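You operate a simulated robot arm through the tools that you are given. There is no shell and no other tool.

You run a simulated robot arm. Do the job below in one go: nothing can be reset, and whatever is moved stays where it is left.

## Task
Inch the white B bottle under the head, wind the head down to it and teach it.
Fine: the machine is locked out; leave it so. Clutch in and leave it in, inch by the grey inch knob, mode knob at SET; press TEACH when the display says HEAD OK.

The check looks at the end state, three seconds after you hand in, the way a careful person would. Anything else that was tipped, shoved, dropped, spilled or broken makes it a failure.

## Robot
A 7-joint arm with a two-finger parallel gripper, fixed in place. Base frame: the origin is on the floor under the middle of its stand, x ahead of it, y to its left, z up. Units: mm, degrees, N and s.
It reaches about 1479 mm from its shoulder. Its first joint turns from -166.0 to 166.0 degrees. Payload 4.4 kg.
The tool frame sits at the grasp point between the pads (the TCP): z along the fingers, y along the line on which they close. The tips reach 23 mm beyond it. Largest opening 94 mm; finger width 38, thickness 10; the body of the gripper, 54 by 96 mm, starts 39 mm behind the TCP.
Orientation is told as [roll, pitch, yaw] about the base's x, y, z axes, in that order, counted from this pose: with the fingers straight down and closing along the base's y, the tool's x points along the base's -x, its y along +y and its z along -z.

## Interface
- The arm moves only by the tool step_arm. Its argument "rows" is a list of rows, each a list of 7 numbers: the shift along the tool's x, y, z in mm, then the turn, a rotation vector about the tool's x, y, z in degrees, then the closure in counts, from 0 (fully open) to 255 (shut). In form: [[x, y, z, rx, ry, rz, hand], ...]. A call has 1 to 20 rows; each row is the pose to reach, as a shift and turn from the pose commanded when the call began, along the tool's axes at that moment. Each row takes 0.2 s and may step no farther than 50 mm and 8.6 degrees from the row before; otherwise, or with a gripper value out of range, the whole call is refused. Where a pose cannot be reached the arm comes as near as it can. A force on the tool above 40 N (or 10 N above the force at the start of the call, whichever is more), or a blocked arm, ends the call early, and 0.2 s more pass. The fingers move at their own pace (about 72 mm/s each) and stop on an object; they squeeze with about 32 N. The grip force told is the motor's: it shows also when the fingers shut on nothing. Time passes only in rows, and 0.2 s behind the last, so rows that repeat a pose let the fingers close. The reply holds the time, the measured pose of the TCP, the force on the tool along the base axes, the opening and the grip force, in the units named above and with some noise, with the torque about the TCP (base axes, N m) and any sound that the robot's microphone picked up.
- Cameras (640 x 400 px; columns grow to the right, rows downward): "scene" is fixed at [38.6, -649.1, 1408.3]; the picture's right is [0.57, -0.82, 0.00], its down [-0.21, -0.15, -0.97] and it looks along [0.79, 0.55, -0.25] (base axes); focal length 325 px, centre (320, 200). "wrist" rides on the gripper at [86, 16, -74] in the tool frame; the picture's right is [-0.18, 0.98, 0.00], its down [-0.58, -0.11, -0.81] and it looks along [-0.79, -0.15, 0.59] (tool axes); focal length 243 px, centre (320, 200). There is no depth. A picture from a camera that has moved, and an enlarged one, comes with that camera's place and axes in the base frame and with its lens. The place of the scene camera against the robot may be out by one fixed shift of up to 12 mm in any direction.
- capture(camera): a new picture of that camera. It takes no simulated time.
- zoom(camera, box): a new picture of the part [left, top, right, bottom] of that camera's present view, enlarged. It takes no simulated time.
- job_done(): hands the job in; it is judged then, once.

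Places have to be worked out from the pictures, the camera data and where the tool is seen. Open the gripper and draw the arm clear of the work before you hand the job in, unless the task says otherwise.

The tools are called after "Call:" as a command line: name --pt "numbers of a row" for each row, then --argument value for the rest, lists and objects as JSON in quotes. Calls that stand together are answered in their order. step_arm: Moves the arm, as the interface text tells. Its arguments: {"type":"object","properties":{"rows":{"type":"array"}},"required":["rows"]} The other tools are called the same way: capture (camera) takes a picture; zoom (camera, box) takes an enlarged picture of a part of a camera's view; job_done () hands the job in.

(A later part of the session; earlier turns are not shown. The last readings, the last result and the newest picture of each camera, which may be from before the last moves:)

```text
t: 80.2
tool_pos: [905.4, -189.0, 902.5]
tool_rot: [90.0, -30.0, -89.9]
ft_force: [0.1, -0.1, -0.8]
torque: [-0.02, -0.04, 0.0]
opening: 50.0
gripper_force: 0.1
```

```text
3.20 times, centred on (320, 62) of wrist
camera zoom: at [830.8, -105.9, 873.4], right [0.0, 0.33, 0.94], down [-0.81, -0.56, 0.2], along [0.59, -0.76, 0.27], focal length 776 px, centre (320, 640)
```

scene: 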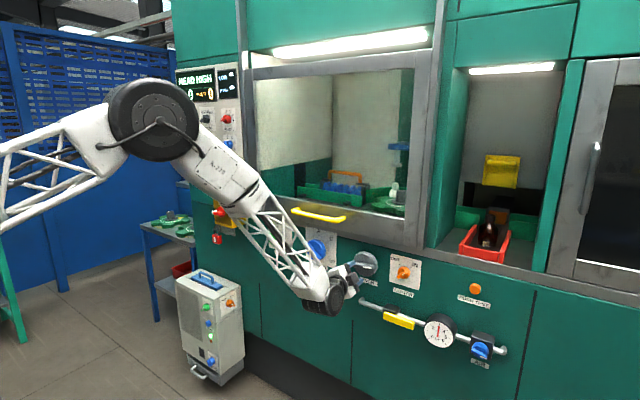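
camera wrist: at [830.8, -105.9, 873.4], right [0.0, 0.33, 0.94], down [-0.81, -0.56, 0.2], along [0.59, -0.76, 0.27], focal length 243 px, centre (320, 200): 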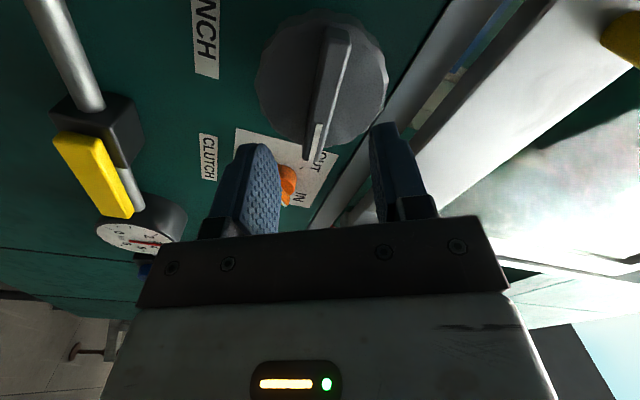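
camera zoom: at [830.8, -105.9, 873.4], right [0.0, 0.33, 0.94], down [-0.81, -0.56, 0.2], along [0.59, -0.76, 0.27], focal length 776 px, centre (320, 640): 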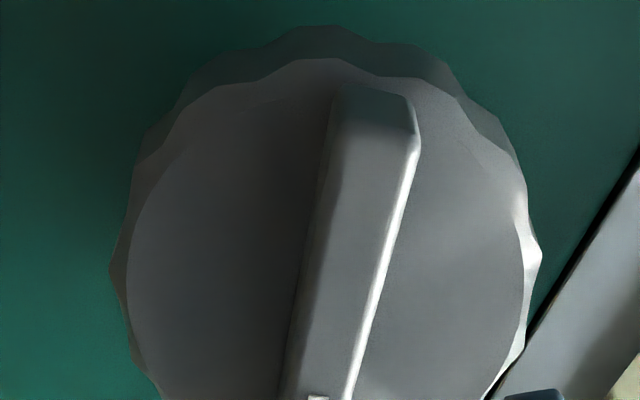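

The display now reads HEAD HIGH and the bottle sits beneath the head, so the star moved on further than I turned it. I look more carefully at the INCH knob and at the bottle.

Call:
zoom --camera "wrist" --box '[220, 40, 420, 165]'

Call:
zoom --camera "scene" --box '[360, 140, 410, 215]'

Call:
zoom --camera "scene" --box '[330, 235, 400, 290]'

```text
3.20 times, centred on (320, 102) of wrist
camera zoom: at [830.8, -105.9, 873.4], right [0.0, 0.33, 0.94], down [-0.81, -0.56, 0.2], along [0.59, -0.76, 0.27], focal length 776 px, centre (320, 512)
```

zoom: 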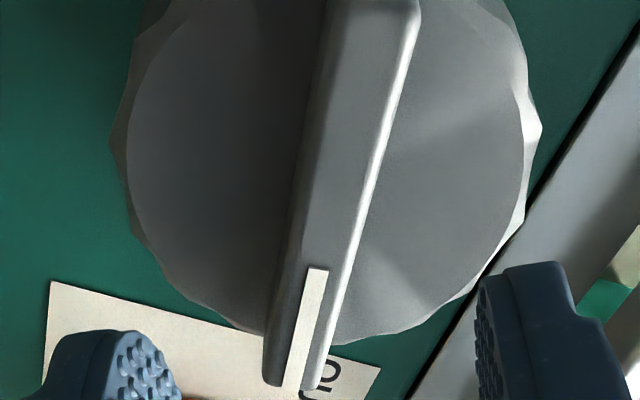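

```text
5.33 times, centred on (385, 178) of scene
camera zoom: at [38.6, -649.1, 1408.3], right [0.57, -0.82, 0.0], down [-0.21, -0.15, -0.97], along [0.79, 0.55, -0.25], focal length 1736 px, centre (-27, 320)
```

zoom: 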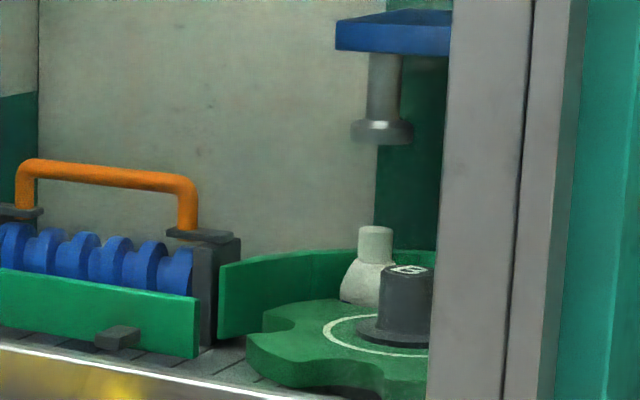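

```text
7.27 times, centred on (365, 262) of scene
camera zoom: at [38.6, -649.1, 1408.3], right [0.57, -0.82, 0.0], down [-0.21, -0.15, -0.97], along [0.79, 0.55, -0.25], focal length 2367 px, centre (-7, -254)
```

zoom: 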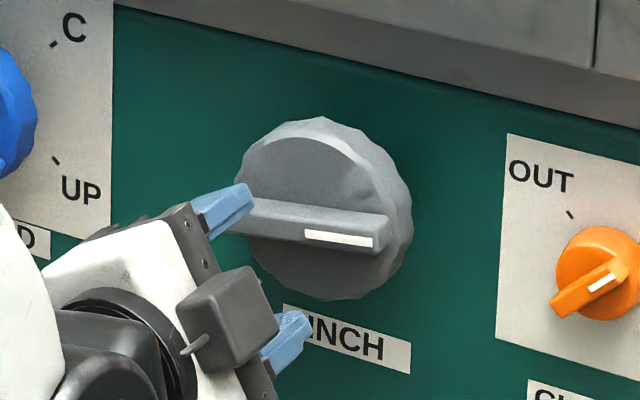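

The INCH pointer now points about right and the bottle cap lines up under the head, so the star has indexed itself into place; the display's HEAD HIGH confirms it. Next I retreat and move left in front of the HEAD knob, rolling to match its wing.

Call:
step_arm --pt "0 0 -20 0 0 8 119" --pt "5 4 -35 0 0 16 119" --pt "30 23 -35 0 0 24 119" --pt "55 42 -35 0 0 32 119" --pt "80 61 -35 0 0 40 100" --pt "105 80 -35 0 0 48 80" --pt "130 99 -35 0 0 56 60" --pt "155 118 -35 0 0 64 60" --pt "175.7 133.7 -35 0 0 72 60"

Call:
capture --camera "wrist"

Call:
capture --camera "scene"

```text
t: 82.2
tool_pos: [873.5, -36.0, 947.2]
tool_rot: [88.3, 42.3, -85.6]
ft_force: [0.9, 0.7, -0.2]
torque: [-0.04, 0.02, -0.04]
opening: 72.0
gripper_force: 0.1
out of reach, approached as far as the arm can: row 5, 6, 7, 8, 9
```

```text
taken
camera wrist: at [795.6, 9.5, 1019.6], right [0.09, -0.79, 0.6], down [-0.78, -0.43, -0.45], along [0.62, -0.43, -0.66], focal length 243 px, centre (320, 200)
```

wrist: 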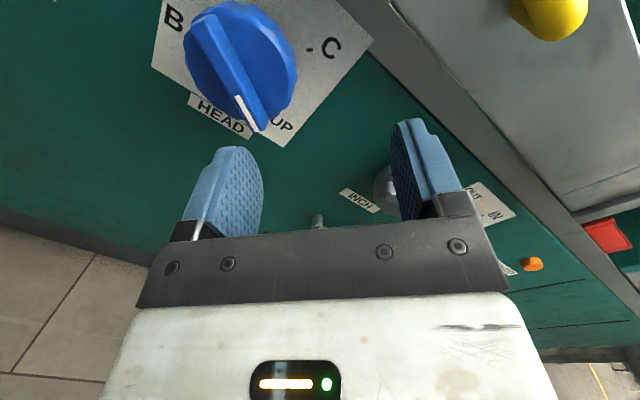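

```text
taken
```

scene: 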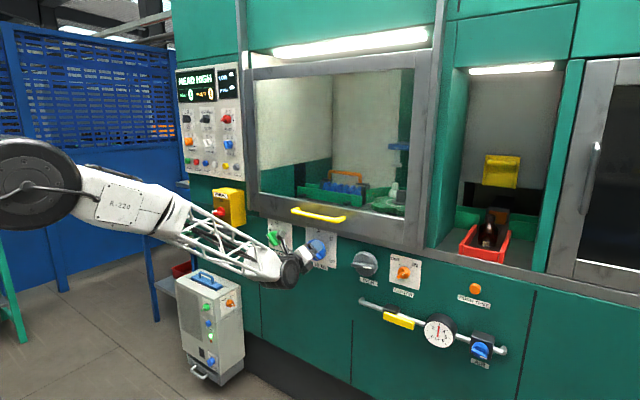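

Here the arm reaches its limits again (hand yawed ~5° and short of HEAD), but the view of HEAD is good. I zoom in to measure its axis and wing.

Call:
zoom --camera "wrist" --box '[120, 0, 380, 162]'

Call:
zoom --camera "scene" --box '[295, 220, 350, 275]'

Call:
zoom --camera "scene" --box '[360, 140, 410, 215]'

```text
2.46 times, centred on (250, 81) of wrist
camera zoom: at [795.6, 9.5, 1019.6], right [0.09, -0.79, 0.6], down [-0.78, -0.43, -0.45], along [0.62, -0.43, -0.66], focal length 597 px, centre (492, 493)
```

zoom: 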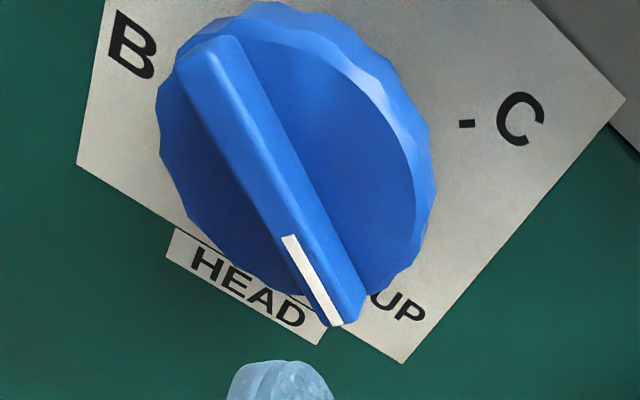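

```text
7.27 times, centred on (322, 248) of scene
camera zoom: at [38.6, -649.1, 1408.3], right [0.57, -0.82, 0.0], down [-0.21, -0.15, -0.97], along [0.79, 0.55, -0.25], focal length 2367 px, centre (302, -146)
```

zoom: 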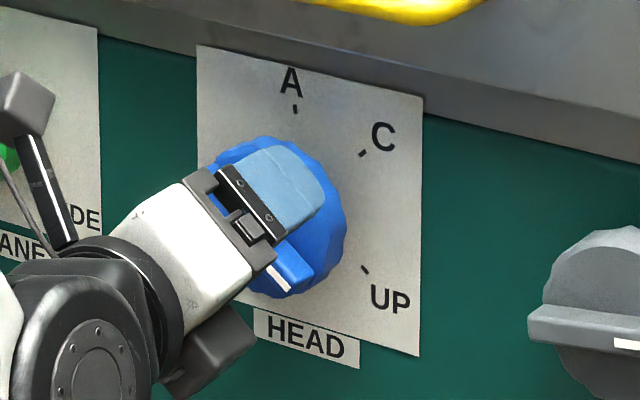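

```text
5.33 times, centred on (385, 178) of scene
camera zoom: at [38.6, -649.1, 1408.3], right [0.57, -0.82, 0.0], down [-0.21, -0.15, -0.97], along [0.79, 0.55, -0.25], focal length 1736 px, centre (-27, 320)
```

zoom: 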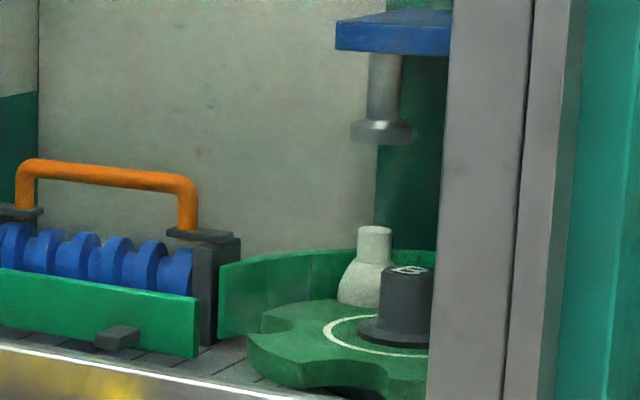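

HEAD's axis is about (y, z)=(20, 908), with the wing at UP (130°) and B marked near -108°, so it's roughly 238° counter-clockwise from UP to B. I try approaching with the hand yawed about 11° to the left to stay within the arm's range.

Call:
step_arm --pt "1 -14 8 0.7 1.2 0 60" --pt "2 -28 18 1.4 2.4 0 60" --pt "3 -42 30 2.1 3.7 0 60" --pt "4 -55 40 2.7 4.9 -0.2 60" --pt "4.1 -55.3 47.5 2.7 4.9 -0.2 60"

Call:
capture --camera "wrist"

Call:
capture --camera "scene"

```text
t: 83.4
tool_pos: [914.8, 8.0, 908.1]
tool_rot: [90.1, 41.9, -78.9]
ft_force: [-0.3, -0.1, 0.3]
torque: [-0.01, -0.02, 0.0]
opening: 71.9
gripper_force: 0.0
```

```text
taken
camera wrist: at [832.9, 46.4, 976.6], right [0.15, -0.78, 0.61], down [-0.72, -0.51, -0.47], along [0.67, -0.37, -0.64], focal length 243 px, centre (320, 200)
```

wrist: 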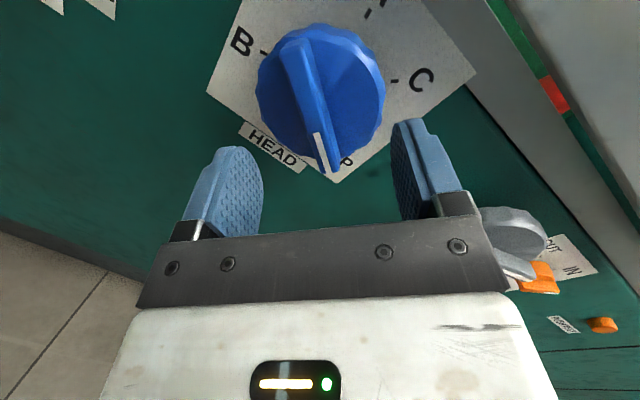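

```text
taken
```

scene: 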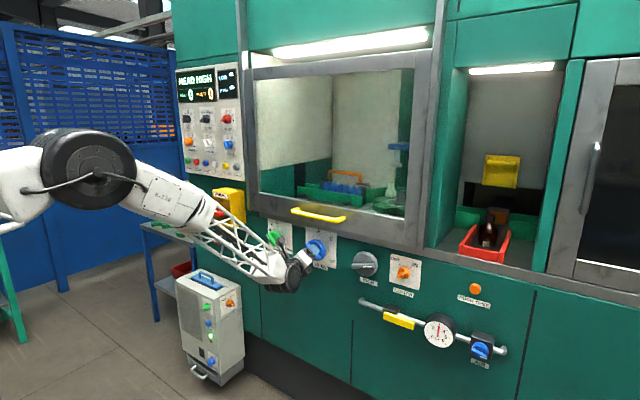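

That pose was reached without limits. I see whether the yaw can be reduced to about 7° here.

Call:
step_arm --pt "1.5 -1.3 0.5 -1.3 -1.5 0 60" --pt "3 -2.7 1.2 -2.7 -3 0 60" --pt "3 -2.7 1.2 -2.7 -3 0 60"

Call:
zoom --camera "wrist" --box '[190, 0, 450, 162]'

```text
t: 84.2
tool_pos: [915.3, 8.9, 908.6]
tool_rot: [89.9, 42.0, -80.7]
ft_force: [0.1, 0.3, 0.1]
torque: [0.02, 0.05, -0.04]
opening: 71.7
gripper_force: 0.0
```

```text
2.46 times, centred on (320, 81) of wrist
camera zoom: at [834.2, 50.7, 977.0], right [0.13, -0.78, 0.61], down [-0.74, -0.48, -0.47], along [0.66, -0.39, -0.64], focal length 597 px, centre (320, 493)
```

zoom: 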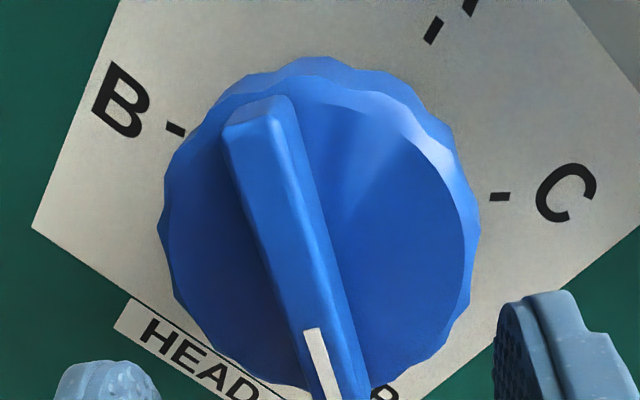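

With three ticks the HEAD axis comes out at (20, 906), tick radius 48.5, B at -107°, A at -7.5°, C at 48°, UP at ~127°. The yaw settles near 9°, which is tolerable. I move in onto the wing and close.

Call:
step_arm --pt "0 -1.7 0 0 0 0 119" --pt "0 -3.4 10 0 0 0 119" --pt "-0.1 -3.4 20 0 0 0 119" --pt "-0.1 -3.4 28 0 0 0 119" --pt "-0.1 -3.4 33.5 0 0 0 119"

Call:
capture --camera "wrist"

```text
t: 85.4
tool_pos: [951.7, 3.3, 906.5]
tool_rot: [89.6, 42.0, -81.7]
ft_force: [-28.5, 1.8, 5.9]
torque: [0.03, -0.44, -0.62]
opening: 50.5
gripper_force: 0.1
out of reach, approached as far as the arm can: row 1, 2, 3, 4, 5
```

```text
taken
camera wrist: at [870.2, 44.4, 977.3], right [0.12, -0.79, 0.61], down [-0.75, -0.47, -0.47], along [0.65, -0.4, -0.64], focal length 243 px, centre (320, 200)
```

wrist: 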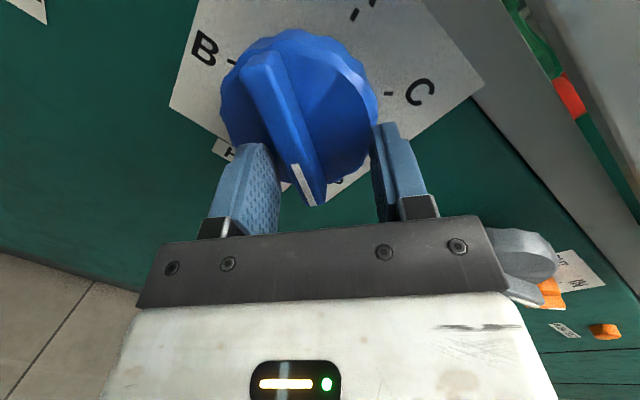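

The arm fell short in y and touched the disc face. I back off and re-approach with a bit more yaw (about 12°), which keeps it in range.

Call:
step_arm --pt "0 0 -12 0 0 0 119" --pt "2 -2 -25 0.8 0.9 0 119" --pt "5 -5 -33.8 1.6 1.8 0 119" --pt "7.4 -7.4 -33.8 2.4 2.7 0 119" --pt "7.4 -7.4 -33.8 2.4 2.7 0 119"

Call:
zoom --camera "wrist" --box '[190, 0, 450, 162]'

Call:
zoom --camera "scene" --box '[170, 60, 250, 110]'

```text
t: 86.6
tool_pos: [916.5, 9.3, 909.5]
tool_rot: [90.1, 42.0, -79.3]
ft_force: [0.2, -0.4, 0.2]
torque: [-0.01, 0.01, -0.01]
opening: 50.1
gripper_force: 0.0
out of reach, approached as far as the arm can: row 1
```

```text
2.46 times, centred on (320, 81) of wrist
camera zoom: at [833.5, 47.6, 976.9], right [0.15, -0.78, 0.61], down [-0.73, -0.5, -0.47], along [0.67, -0.37, -0.64], focal length 597 px, centre (320, 493)
```

zoom: 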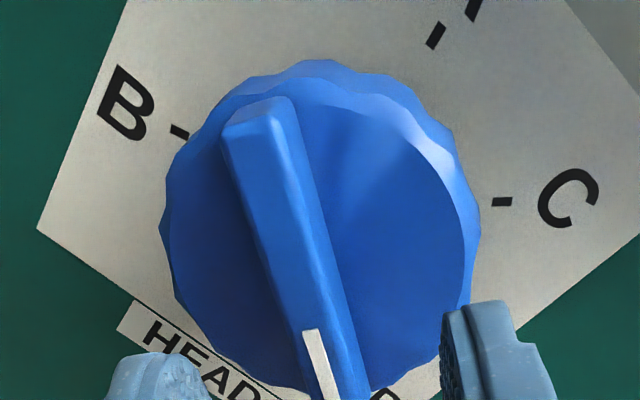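

```text
8.00 times, centred on (210, 85) of scene
camera zoom: at [38.6, -649.1, 1408.3], right [0.57, -0.82, 0.0], down [-0.21, -0.15, -0.97], along [0.79, 0.55, -0.25], focal length 2603 px, centre (1200, 1120)
```

zoom: 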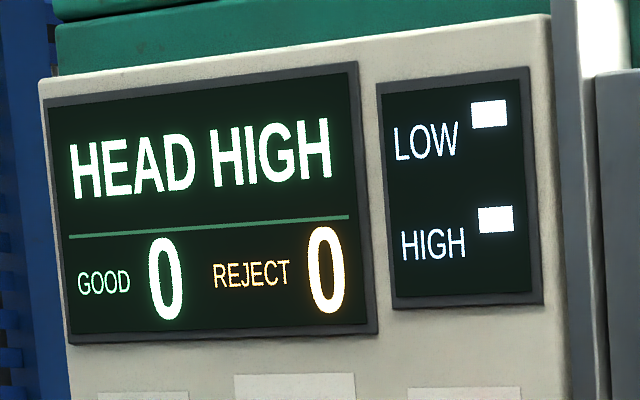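

I add 2° more yaw and advance to the wing in small steps.

Call:
step_arm --pt "-1.2 -1.2 8 0.7 0.75 0 119" --pt "-2.5 -2.4 16 1.34 1.5 0 119" --pt "-2.5 -2.4 24 1.34 1.5 0 119" --pt "-2.5 -2.4 30 1.34 1.5 0 119" --pt "-2.5 -2.4 30 1.34 1.5 0 119"

Call:
capture --camera "wrist"

```text
t: 87.8
tool_pos: [945.9, 14.4, 905.7]
tool_rot: [90.1, 42.0, -77.4]
ft_force: [0.1, 0.2, -0.4]
torque: [0.03, 0.0, 0.01]
opening: 50.0
gripper_force: 0.1
```

```text
taken
camera wrist: at [861.8, 50.6, 973.4], right [0.17, -0.78, 0.61], down [-0.71, -0.53, -0.47], along [0.69, -0.35, -0.64], focal length 243 px, centre (320, 200)
```

wrist: 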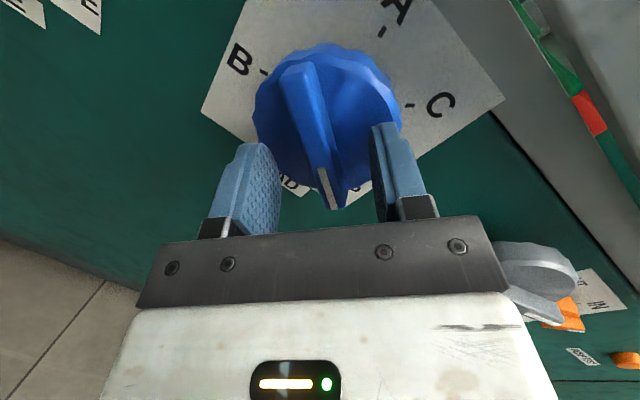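

Position reached cleanly with no contact and the wing between the fingers. I close the grip.

Call:
step_arm --pt "0 0 0 0 0 0 150" --pt "0 0 0 0 0 0 180" --pt "0 0 0 0 0 0 210" --pt "0 0 0 0 0 0 240" --pt "0 0 0 0 0 0 255" --pt "0 0 0 0 0 0 255"

Call:
zoom --camera "wrist" --box '[190, 30, 450, 192]'

```text
t: 89.2
tool_pos: [945.9, 15.9, 903.4]
tool_rot: [90.1, 41.9, -77.3]
ft_force: [-3.1, -0.1, -0.1]
torque: [-1.58, -0.66, 0.09]
opening: 15.6
gripper_force: 45.1
```

```text
2.46 times, centred on (320, 111) of wrist
camera zoom: at [861.7, 50.5, 973.3], right [0.17, -0.78, 0.61], down [-0.71, -0.53, -0.47], along [0.68, -0.35, -0.64], focal length 597 px, centre (320, 419)
```

zoom: 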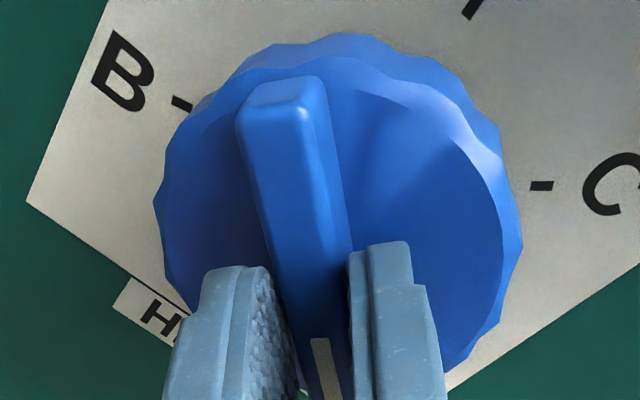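

The wing is gripped (15.6 mm). I turn counter-clockwise in modest steps, watching the head and the display.

Call:
step_arm --pt "0 0 0 0 0 -5 255" --pt "0 0 0 0 0 -10 255" --pt "0 0 0 0 0 -15 255" --pt "0 0 0 0 0 -20 255" --pt "0 0 0 0 0 -25 255" --pt "0 0 0 0 0 -30 255"

Call:
zoom --camera "wrist" --box '[190, 30, 450, 192]'

Call:
zoom --camera "scene" --box '[360, 140, 410, 215]'

Call:
zoom --camera "scene" --box '[170, 60, 250, 110]'

```text
t: 90.6
tool_pos: [945.2, 12.8, 903.6]
tool_rot: [90.1, 12.0, -77.5]
ft_force: [-17.7, 8.5, 0.7]
torque: [0.03, -0.3, -0.77]
opening: 14.3
gripper_force: 45.2
```

```text
2.46 times, centred on (320, 111) of wrist
camera zoom: at [855.8, 77.3, 937.4], right [0.08, -0.37, 0.92], down [-0.67, -0.71, -0.23], along [0.74, -0.6, -0.31], focal length 597 px, centre (320, 419)
```

zoom: 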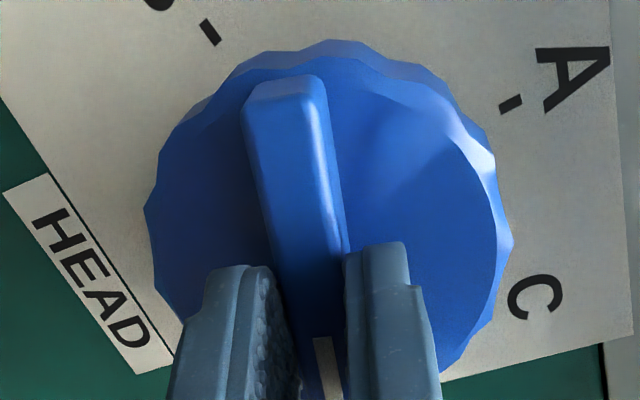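

```text
5.33 times, centred on (385, 178) of scene
camera zoom: at [38.6, -649.1, 1408.3], right [0.57, -0.82, 0.0], down [-0.21, -0.15, -0.97], along [0.79, 0.55, -0.25], focal length 1736 px, centre (-27, 320)
```

zoom: 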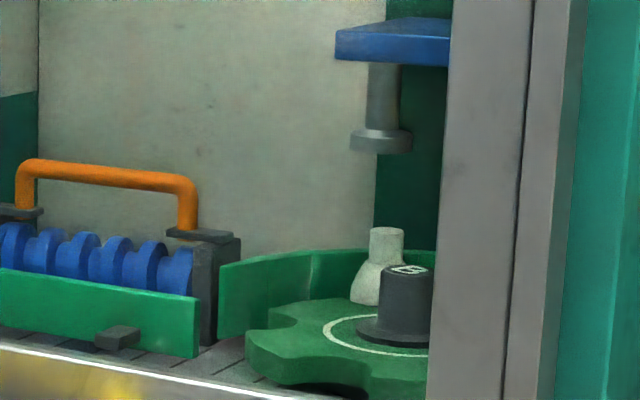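

```text
8.00 times, centred on (210, 85) of scene
camera zoom: at [38.6, -649.1, 1408.3], right [0.57, -0.82, 0.0], down [-0.21, -0.15, -0.97], along [0.79, 0.55, -0.25], focal length 2603 px, centre (1200, 1120)
```

zoom: 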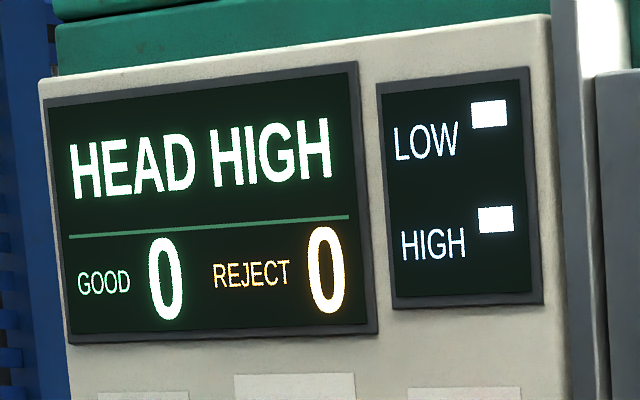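

The head is descending, but the bottle appears to have shifted a little to the right. I check the star, bottle and INCH knob closely before going on.

Call:
zoom --camera "scene" --box '[370, 170, 410, 220]'

Call:
zoom --camera "scene" --box '[330, 235, 400, 290]'

Call:
capture --camera "scene"

```text
8.00 times, centred on (390, 195) of scene
camera zoom: at [38.6, -649.1, 1408.3], right [0.57, -0.82, 0.0], down [-0.21, -0.15, -0.97], along [0.79, 0.55, -0.25], focal length 2603 px, centre (-240, 240)
```

zoom: 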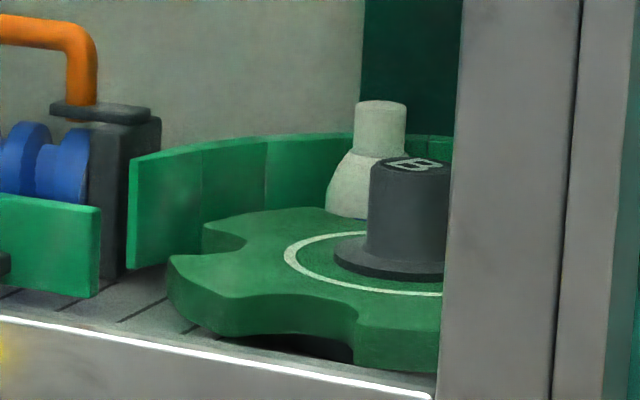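

```text
7.27 times, centred on (365, 262) of scene
camera zoom: at [38.6, -649.1, 1408.3], right [0.57, -0.82, 0.0], down [-0.21, -0.15, -0.97], along [0.79, 0.55, -0.25], focal length 2367 px, centre (-7, -254)
```

zoom: 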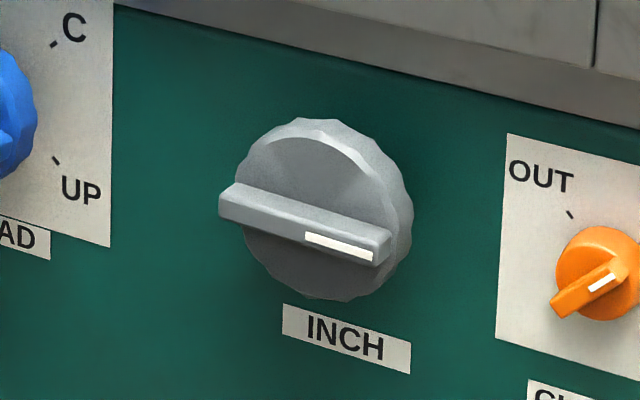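

```text
taken
```

scene: 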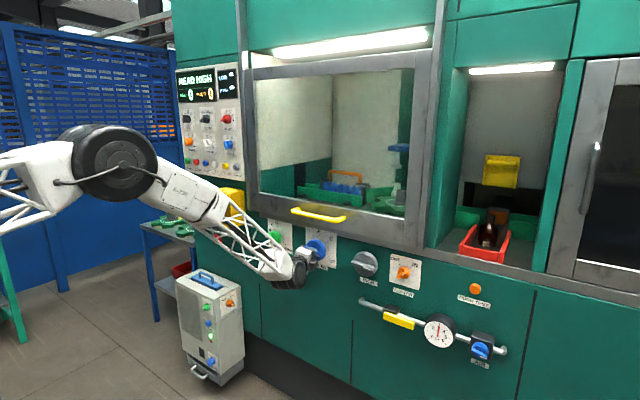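

The INCH knob has crept on by about 9° by itself since I let go, and the bottle is now some 9 mm past the head's centre. I hold still for 2 s to see whether it is still drifting.

Call:
step_arm --pt "0 0 0 0 0 0 255" --pt "0 0 0 0 0 0 255" --pt "0 0 0 0 0 0 255" --pt "0 0 0 0 0 0 255" --pt "0 0 0 0 0 0 255" --pt "0 0 0 0 0 0 255" --pt "0 0 0 0 0 0 255" --pt "0 0 0 0 0 0 255" --pt "0 0 0 0 0 0 255" --pt "0 0 0 0 0 0 255"

Call:
zoom --camera "scene" --box '[370, 170, 410, 220]'

Call:
zoom --camera "scene" --box '[330, 235, 400, 290]'

Call:
zoom --camera "scene" --box '[170, 60, 250, 110]'

```text
t: 92.8
tool_pos: [945.1, 15.6, 905.0]
tool_rot: [90.1, 12.0, -77.4]
ft_force: [-18.7, 9.1, 2.8]
torque: [0.07, -0.54, -0.16]
opening: 14.3
gripper_force: 45.0
```

```text
8.00 times, centred on (390, 195) of scene
camera zoom: at [38.6, -649.1, 1408.3], right [0.57, -0.82, 0.0], down [-0.21, -0.15, -0.97], along [0.79, 0.55, -0.25], focal length 2603 px, centre (-240, 240)
```

zoom: 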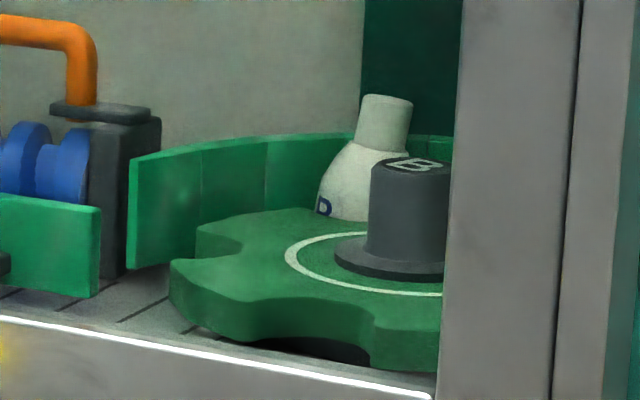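

```text
7.27 times, centred on (365, 262) of scene
camera zoom: at [38.6, -649.1, 1408.3], right [0.57, -0.82, 0.0], down [-0.21, -0.15, -0.97], along [0.79, 0.55, -0.25], focal length 2367 px, centre (-7, -254)
```

zoom: 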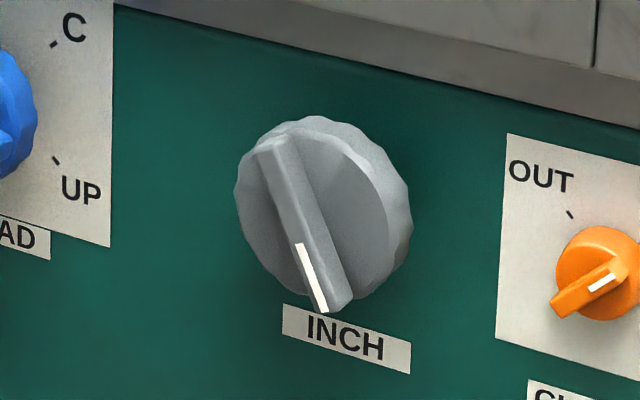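

```text
8.00 times, centred on (210, 85) of scene
camera zoom: at [38.6, -649.1, 1408.3], right [0.57, -0.82, 0.0], down [-0.21, -0.15, -0.97], along [0.79, 0.55, -0.25], focal length 2603 px, centre (1200, 1120)
```

zoom: 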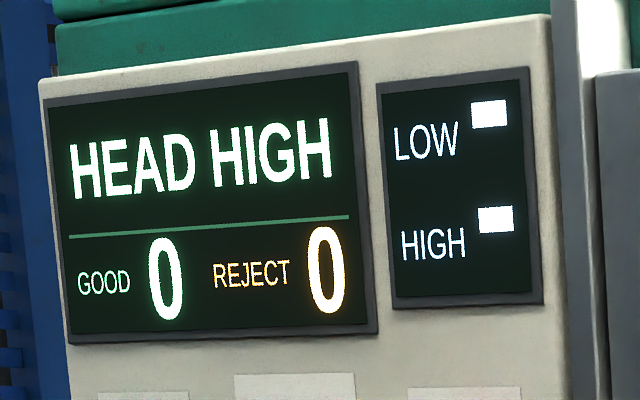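

The INCH knob has moved again to about 158° and the bottle is leaning slightly. I sample again after a short moment to understand what is moving.

Call:
step_arm --pt "0 0 0 0 0 0 255"

Call:
zoom --camera "scene" --box '[370, 170, 410, 220]'

Call:
zoom --camera "scene" --box '[330, 235, 400, 290]'

```text
t: 93.2
tool_pos: [944.8, 13.4, 905.3]
tool_rot: [90.1, 12.0, -77.4]
ft_force: [-16.7, 9.8, 3.6]
torque: [0.07, -0.55, -0.15]
opening: 14.0
gripper_force: 44.1
```

```text
8.00 times, centred on (390, 195) of scene
camera zoom: at [38.6, -649.1, 1408.3], right [0.57, -0.82, 0.0], down [-0.21, -0.15, -0.97], along [0.79, 0.55, -0.25], focal length 2603 px, centre (-240, 240)
```

zoom: 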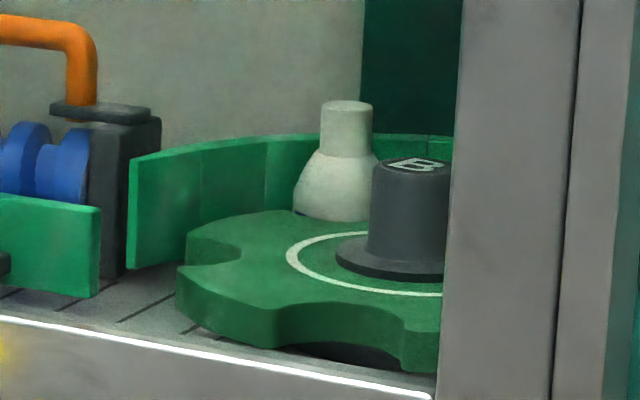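

```text
7.27 times, centred on (365, 262) of scene
camera zoom: at [38.6, -649.1, 1408.3], right [0.57, -0.82, 0.0], down [-0.21, -0.15, -0.97], along [0.79, 0.55, -0.25], focal length 2367 px, centre (-7, -254)
```

zoom: 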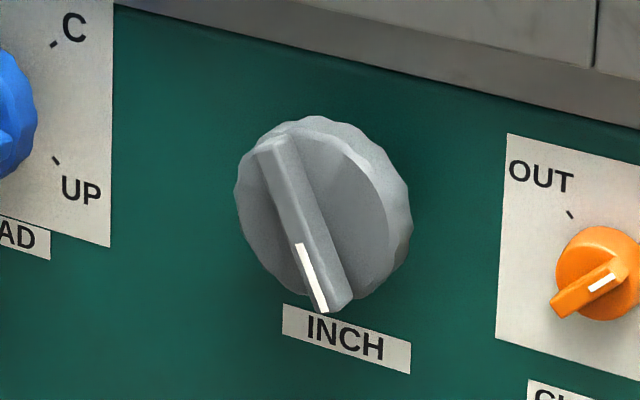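

In 0.4 s the star swung back several degrees while the knob stayed put, so the star is swinging on its coupling. I keep sampling.

Call:
step_arm --pt "0 0 0 0 0 0 255"

Call:
zoom --camera "scene" --box '[370, 170, 410, 220]'

Call:
step_arm --pt "0 0 0 0 0 0 255"

Call:
zoom --camera "scene" --box '[370, 170, 410, 220]'

Call:
step_arm --pt "0 0 0 0 0 0 255"

Call:
zoom --camera "scene" --box '[370, 170, 410, 220]'

Call:
zoom --camera "scene" --box '[330, 235, 400, 290]'

```text
t: 93.6
tool_pos: [944.0, 14.2, 904.6]
tool_rot: [90.1, 12.0, -77.4]
ft_force: [-14.8, 9.7, 3.0]
torque: [0.07, -0.52, -0.1]
opening: 14.2
gripper_force: 44.9
```

```text
8.00 times, centred on (390, 195) of scene
camera zoom: at [38.6, -649.1, 1408.3], right [0.57, -0.82, 0.0], down [-0.21, -0.15, -0.97], along [0.79, 0.55, -0.25], focal length 2603 px, centre (-240, 240)
```

zoom: 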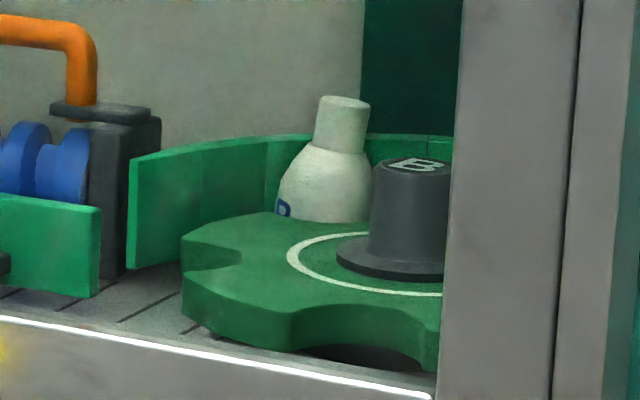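

```text
t: 94.0
tool_pos: [945.6, 13.4, 904.0]
tool_rot: [90.1, 12.0, -77.4]
ft_force: [-14.4, 8.8, 2.1]
torque: [0.01, -0.56, -0.09]
opening: 14.1
gripper_force: 44.8
```

```text
8.00 times, centred on (390, 195) of scene
camera zoom: at [38.6, -649.1, 1408.3], right [0.57, -0.82, 0.0], down [-0.21, -0.15, -0.97], along [0.79, 0.55, -0.25], focal length 2603 px, centre (-240, 240)
```

zoom: 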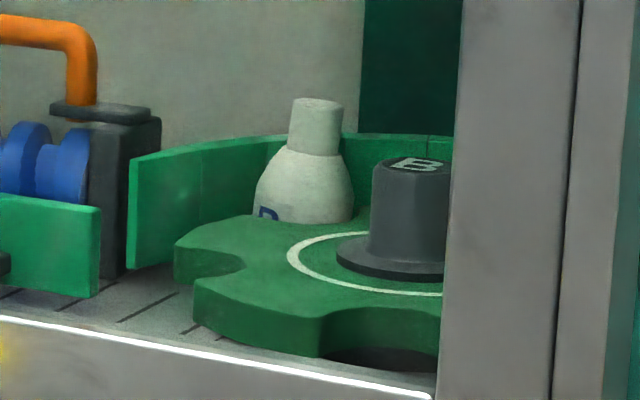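

```text
t: 94.4
tool_pos: [945.6, 14.3, 904.3]
tool_rot: [90.1, 12.0, -77.4]
ft_force: [-13.0, 9.1, 3.1]
torque: [0.02, -0.53, -0.13]
opening: 14.2
gripper_force: 45.4
```

```text
8.00 times, centred on (390, 195) of scene
camera zoom: at [38.6, -649.1, 1408.3], right [0.57, -0.82, 0.0], down [-0.21, -0.15, -0.97], along [0.79, 0.55, -0.25], focal length 2603 px, centre (-240, 240)
```

zoom: 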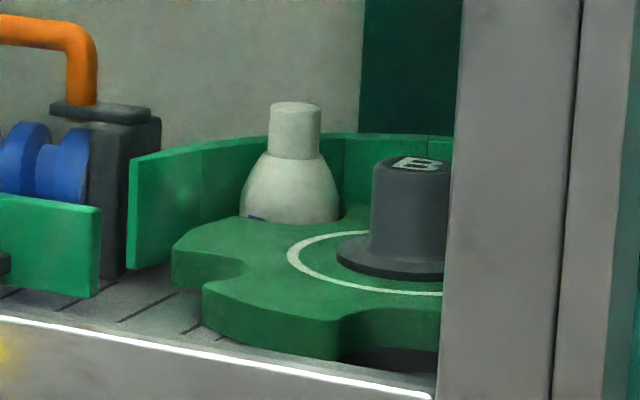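

```text
7.27 times, centred on (365, 262) of scene
camera zoom: at [38.6, -649.1, 1408.3], right [0.57, -0.82, 0.0], down [-0.21, -0.15, -0.97], along [0.79, 0.55, -0.25], focal length 2367 px, centre (-7, -254)
```

zoom: 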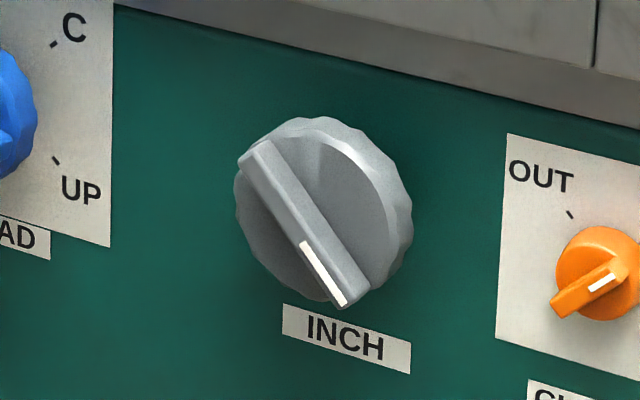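

Both knob and star are now swinging backwards. I check the full views for anything touching the INCH knob.

Call:
capture --camera "wrist"

Call:
zoom --camera "scene" --box '[260, 220, 400, 310]'

Call:
step_arm --pt "0 0 0 0 0 0 255"

Call:
zoom --camera "scene" --box '[330, 160, 420, 290]'

```text
taken
camera wrist: at [855.9, 77.2, 937.5], right [0.08, -0.38, 0.92], down [-0.67, -0.71, -0.23], along [0.74, -0.6, -0.31], focal length 243 px, centre (320, 200)
```

wrist: 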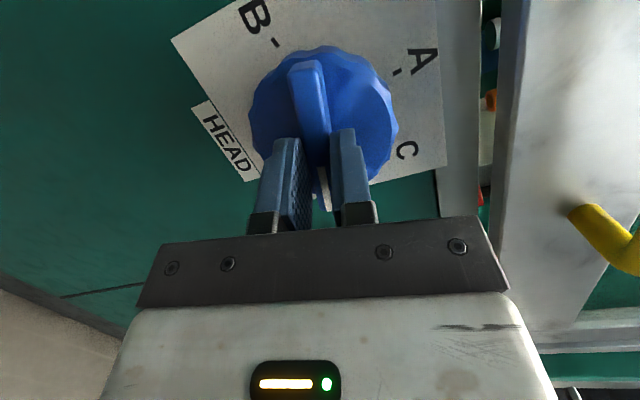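

```text
4.44 times, centred on (330, 265) of scene
camera zoom: at [38.6, -649.1, 1408.3], right [0.57, -0.82, 0.0], down [-0.21, -0.15, -0.97], along [0.79, 0.55, -0.25], focal length 1446 px, centre (276, -89)
```

zoom: 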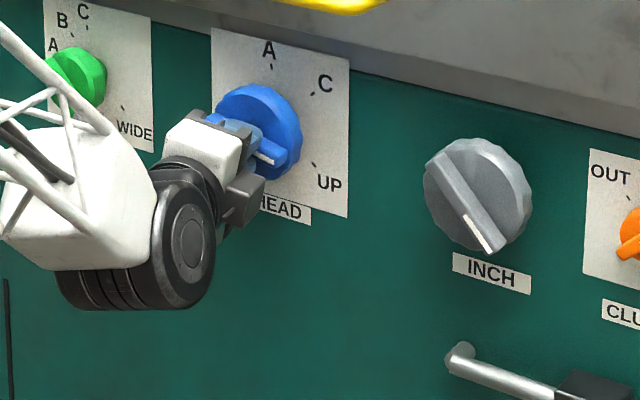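

```text
t: 94.8
tool_pos: [946.2, 13.6, 905.9]
tool_rot: [90.1, 12.0, -77.4]
ft_force: [-12.4, 8.5, 2.5]
torque: [0.09, -0.55, -0.07]
opening: 13.9
gripper_force: 44.8
```

```text
3.08 times, centred on (375, 225) of scene
camera zoom: at [38.6, -649.1, 1408.3], right [0.57, -0.82, 0.0], down [-0.21, -0.15, -0.97], along [0.79, 0.55, -0.25], focal length 1001 px, centre (151, 123)
```

zoom: 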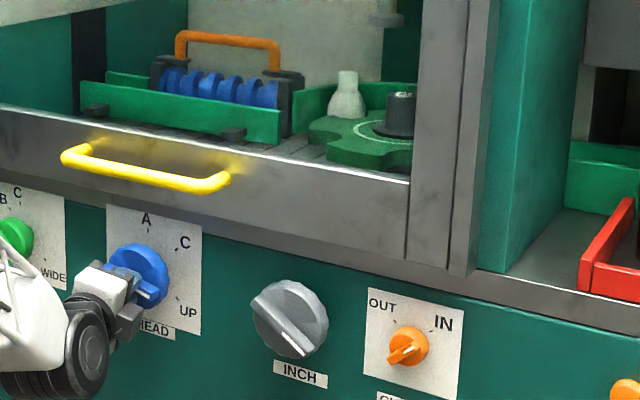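

The INCH knob and star are now running backwards faster. I take another quick sample to decide how to catch it.

Call:
step_arm --pt "0 0 0 0 0 0 200"

Call:
zoom --camera "scene" --box '[330, 160, 420, 290]'

```text
t: 95.2
tool_pos: [945.5, 13.3, 905.0]
tool_rot: [90.2, 12.0, -77.4]
ft_force: [-0.2, 0.1, 0.4]
torque: [-0.01, 0.0, 0.01]
opening: 20.4
gripper_force: 0.1
```

```text
3.08 times, centred on (375, 225) of scene
camera zoom: at [38.6, -649.1, 1408.3], right [0.57, -0.82, 0.0], down [-0.21, -0.15, -0.97], along [0.79, 0.55, -0.25], focal length 1001 px, centre (151, 123)
```

zoom: 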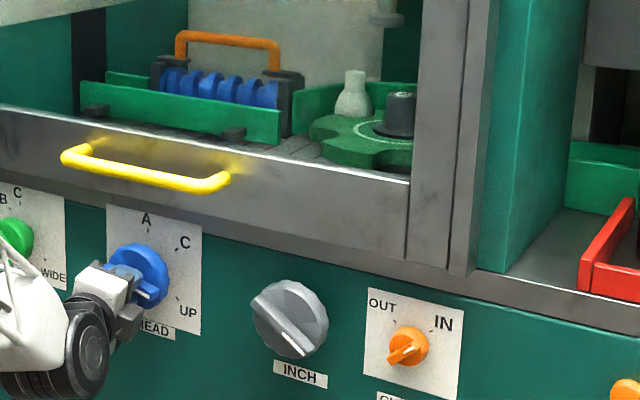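

The knob has paused and the star has swung slightly forward again, so it is oscillating on a soft coupling. I let it settle for a couple of seconds and sample.

Call:
step_arm --pt "0 0 0 0 0 0 190" --pt "0 0 0 0 0 0 190" --pt "0 0 0 0 0 0 190" --pt "0 0 0 0 0 0 190"

Call:
zoom --camera "scene" --box '[370, 170, 410, 220]'

Call:
zoom --camera "scene" --box '[330, 235, 400, 290]'

Call:
step_arm --pt "0 0 0 0 0 0 190" --pt "0 0 0 0 0 0 190" --pt "0 0 0 0 0 0 190" --pt "0 0 0 0 0 0 190"

Call:
zoom --camera "scene" --box '[370, 170, 410, 220]'

Call:
zoom --camera "scene" --box '[330, 235, 400, 290]'

```text
t: 96.2
tool_pos: [945.3, 15.0, 904.1]
tool_rot: [90.1, 12.0, -77.5]
ft_force: [0.3, 0.1, -1.5]
torque: [-0.02, -0.01, -0.03]
opening: 23.9
gripper_force: 0.0
```

```text
8.00 times, centred on (390, 195) of scene
camera zoom: at [38.6, -649.1, 1408.3], right [0.57, -0.82, 0.0], down [-0.21, -0.15, -0.97], along [0.79, 0.55, -0.25], focal length 2603 px, centre (-240, 240)
```

zoom: 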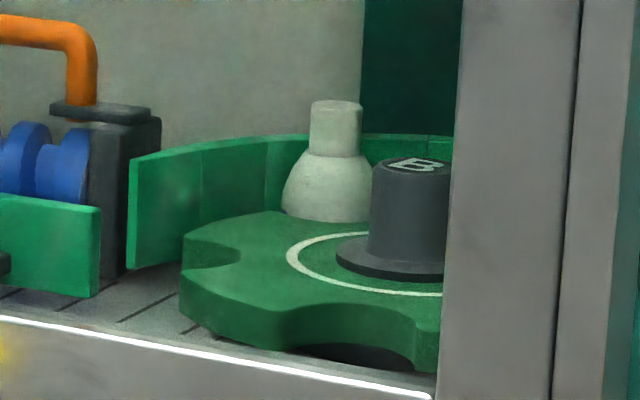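

```text
7.27 times, centred on (365, 262) of scene
camera zoom: at [38.6, -649.1, 1408.3], right [0.57, -0.82, 0.0], down [-0.21, -0.15, -0.97], along [0.79, 0.55, -0.25], focal length 2367 px, centre (-7, -254)
```

zoom: 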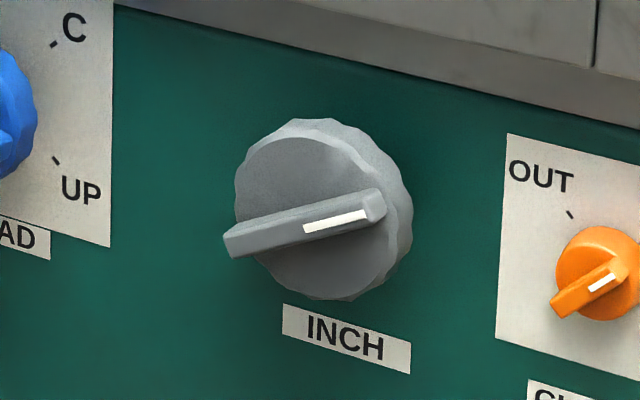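

```text
t: 97.2
tool_pos: [944.9, 15.4, 904.9]
tool_rot: [90.1, 12.0, -77.4]
ft_force: [-0.2, -0.3, -0.6]
torque: [0.01, -0.01, 0.0]
opening: 24.1
gripper_force: 0.0
```

```text
8.00 times, centred on (390, 195) of scene
camera zoom: at [38.6, -649.1, 1408.3], right [0.57, -0.82, 0.0], down [-0.21, -0.15, -0.97], along [0.79, 0.55, -0.25], focal length 2603 px, centre (-240, 240)
```

zoom: 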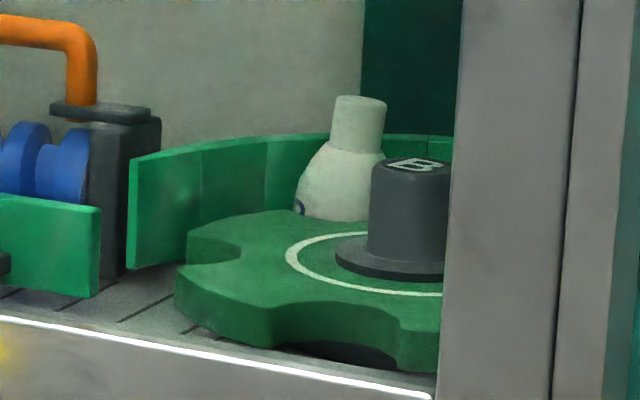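

```text
7.27 times, centred on (365, 262) of scene
camera zoom: at [38.6, -649.1, 1408.3], right [0.57, -0.82, 0.0], down [-0.21, -0.15, -0.97], along [0.79, 0.55, -0.25], focal length 2367 px, centre (-7, -254)
```

zoom: 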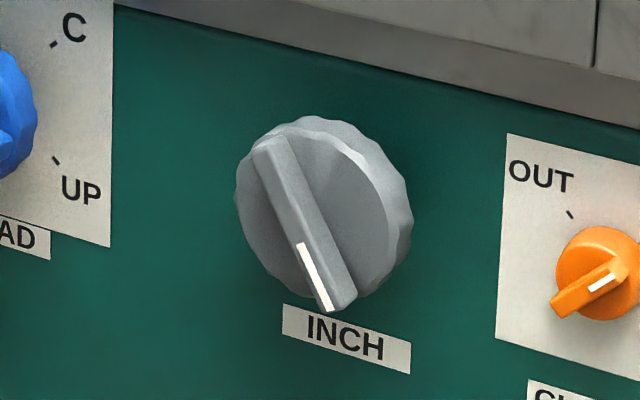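

The INCH knob is swinging back and forth by itself between about 65° and 158°, carrying the star, so it must be caught and held. I release HEAD, back off and go straight to INCH with the fingers wide open, aligned to the middle of its swing (110°).

Call:
step_arm --pt "0 0 -12 0 0 0 119" --pt "0 0 -50 0 0 0 60" --pt "-37 8 -63 -0.7 -2.4 1.6 0" --pt "-74 16 -71 -1.4 -4.8 3.2 0" --pt "-111 23 -78 -2.1 -7.3 4.8 0" --pt "-148 31 -86 -2.8 -9.7 6.4 0" --pt "-185 39.3 -93.5 -3.5 -12.1 8 0"

Call:
zoom --camera "scene" --box '[370, 170, 410, 220]'

Call:
capture --camera "wrist"

```text
t: 98.8
tool_pos: [895.3, -191.0, 904.9]
tool_rot: [90.1, 20.1, -90.0]
ft_force: [-0.6, 0.1, 0.2]
torque: [0.02, -0.02, 0.02]
opening: 93.8
gripper_force: 0.1
```

```text
8.00 times, centred on (390, 195) of scene
camera zoom: at [38.6, -649.1, 1408.3], right [0.57, -0.82, 0.0], down [-0.21, -0.15, -0.97], along [0.79, 0.55, -0.25], focal length 2603 px, centre (-240, 240)
```

zoom: 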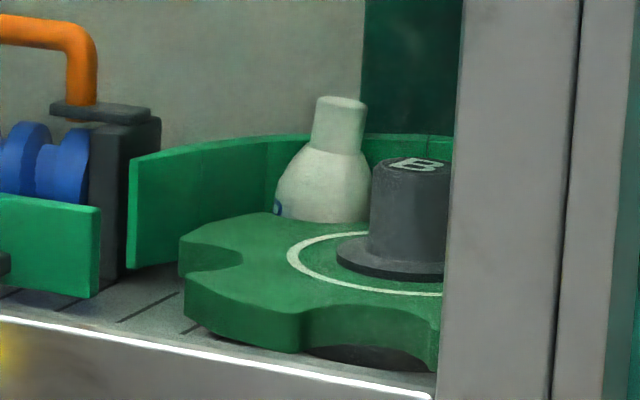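

```text
taken
camera wrist: at [822.0, -115.1, 948.5], right [0.0, -0.51, 0.86], down [-0.81, -0.51, -0.3], along [0.59, -0.69, -0.41], focal length 243 px, centre (320, 200)
```

wrist: 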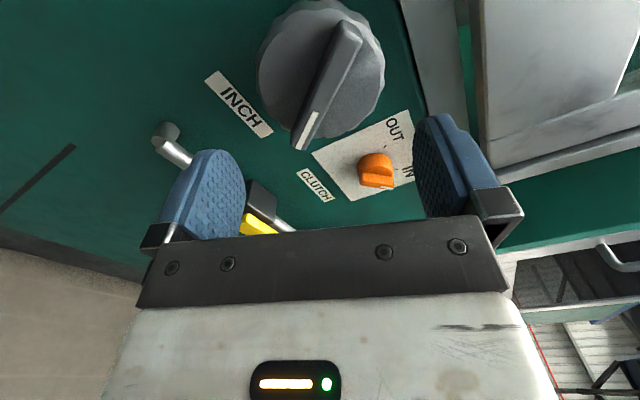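

I'm in front of INCH, whose pointer is now near 145°. I go in with the fingers wide open and close to catch and align the wing.

Call:
step_arm --pt "0 -0.9 22 0 0 0 0" --pt "0 -1.8 42 0 0 0 0" --pt "0 -1.8 54 0 0 0 40" --pt "0 -1.8 54 0 0 0 120" --pt "0 -1.8 54 0 0 0 200" --pt "0 -1.8 54 0 0 0 255" --pt "0 -1.8 54 0 0 0 255" --pt "0 -1.8 54 0 0 0 255"

Call:
zoom --camera "scene" --box '[370, 170, 410, 220]'

Call:
capture --camera "wrist"

```text
t: 100.6
tool_pos: [950.7, -189.9, 905.0]
tool_rot: [90.2, 20.0, -89.9]
ft_force: [1.6, -7.6, 16.7]
torque: [0.11, -0.15, 0.19]
opening: 14.0
gripper_force: 44.5
```

```text
8.00 times, centred on (390, 195) of scene
camera zoom: at [38.6, -649.1, 1408.3], right [0.57, -0.82, 0.0], down [-0.21, -0.15, -0.97], along [0.79, 0.55, -0.25], focal length 2603 px, centre (-240, 240)
```

zoom: 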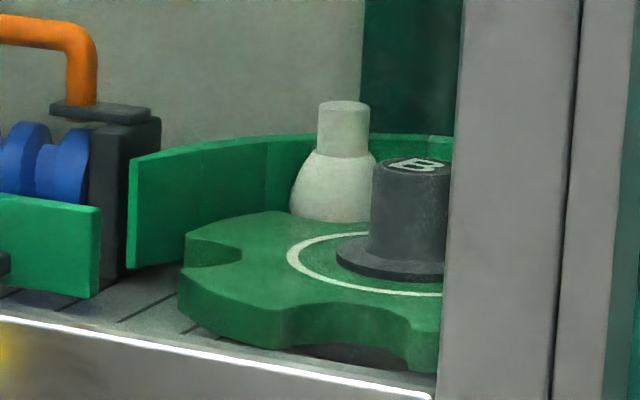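

```text
taken
camera wrist: at [876.5, -114.7, 948.4], right [0.0, -0.51, 0.86], down [-0.81, -0.51, -0.3], along [0.59, -0.69, -0.41], focal length 243 px, centre (320, 200)
```

wrist: 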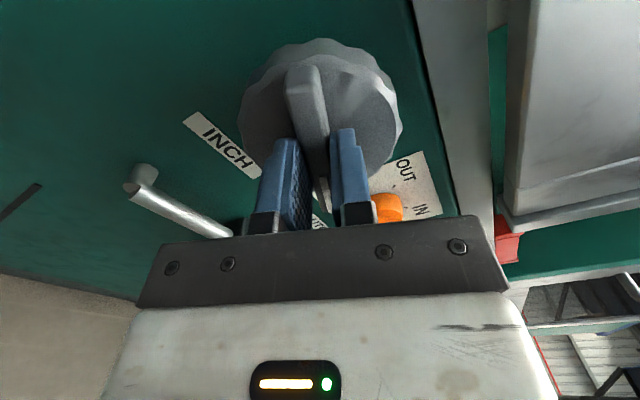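

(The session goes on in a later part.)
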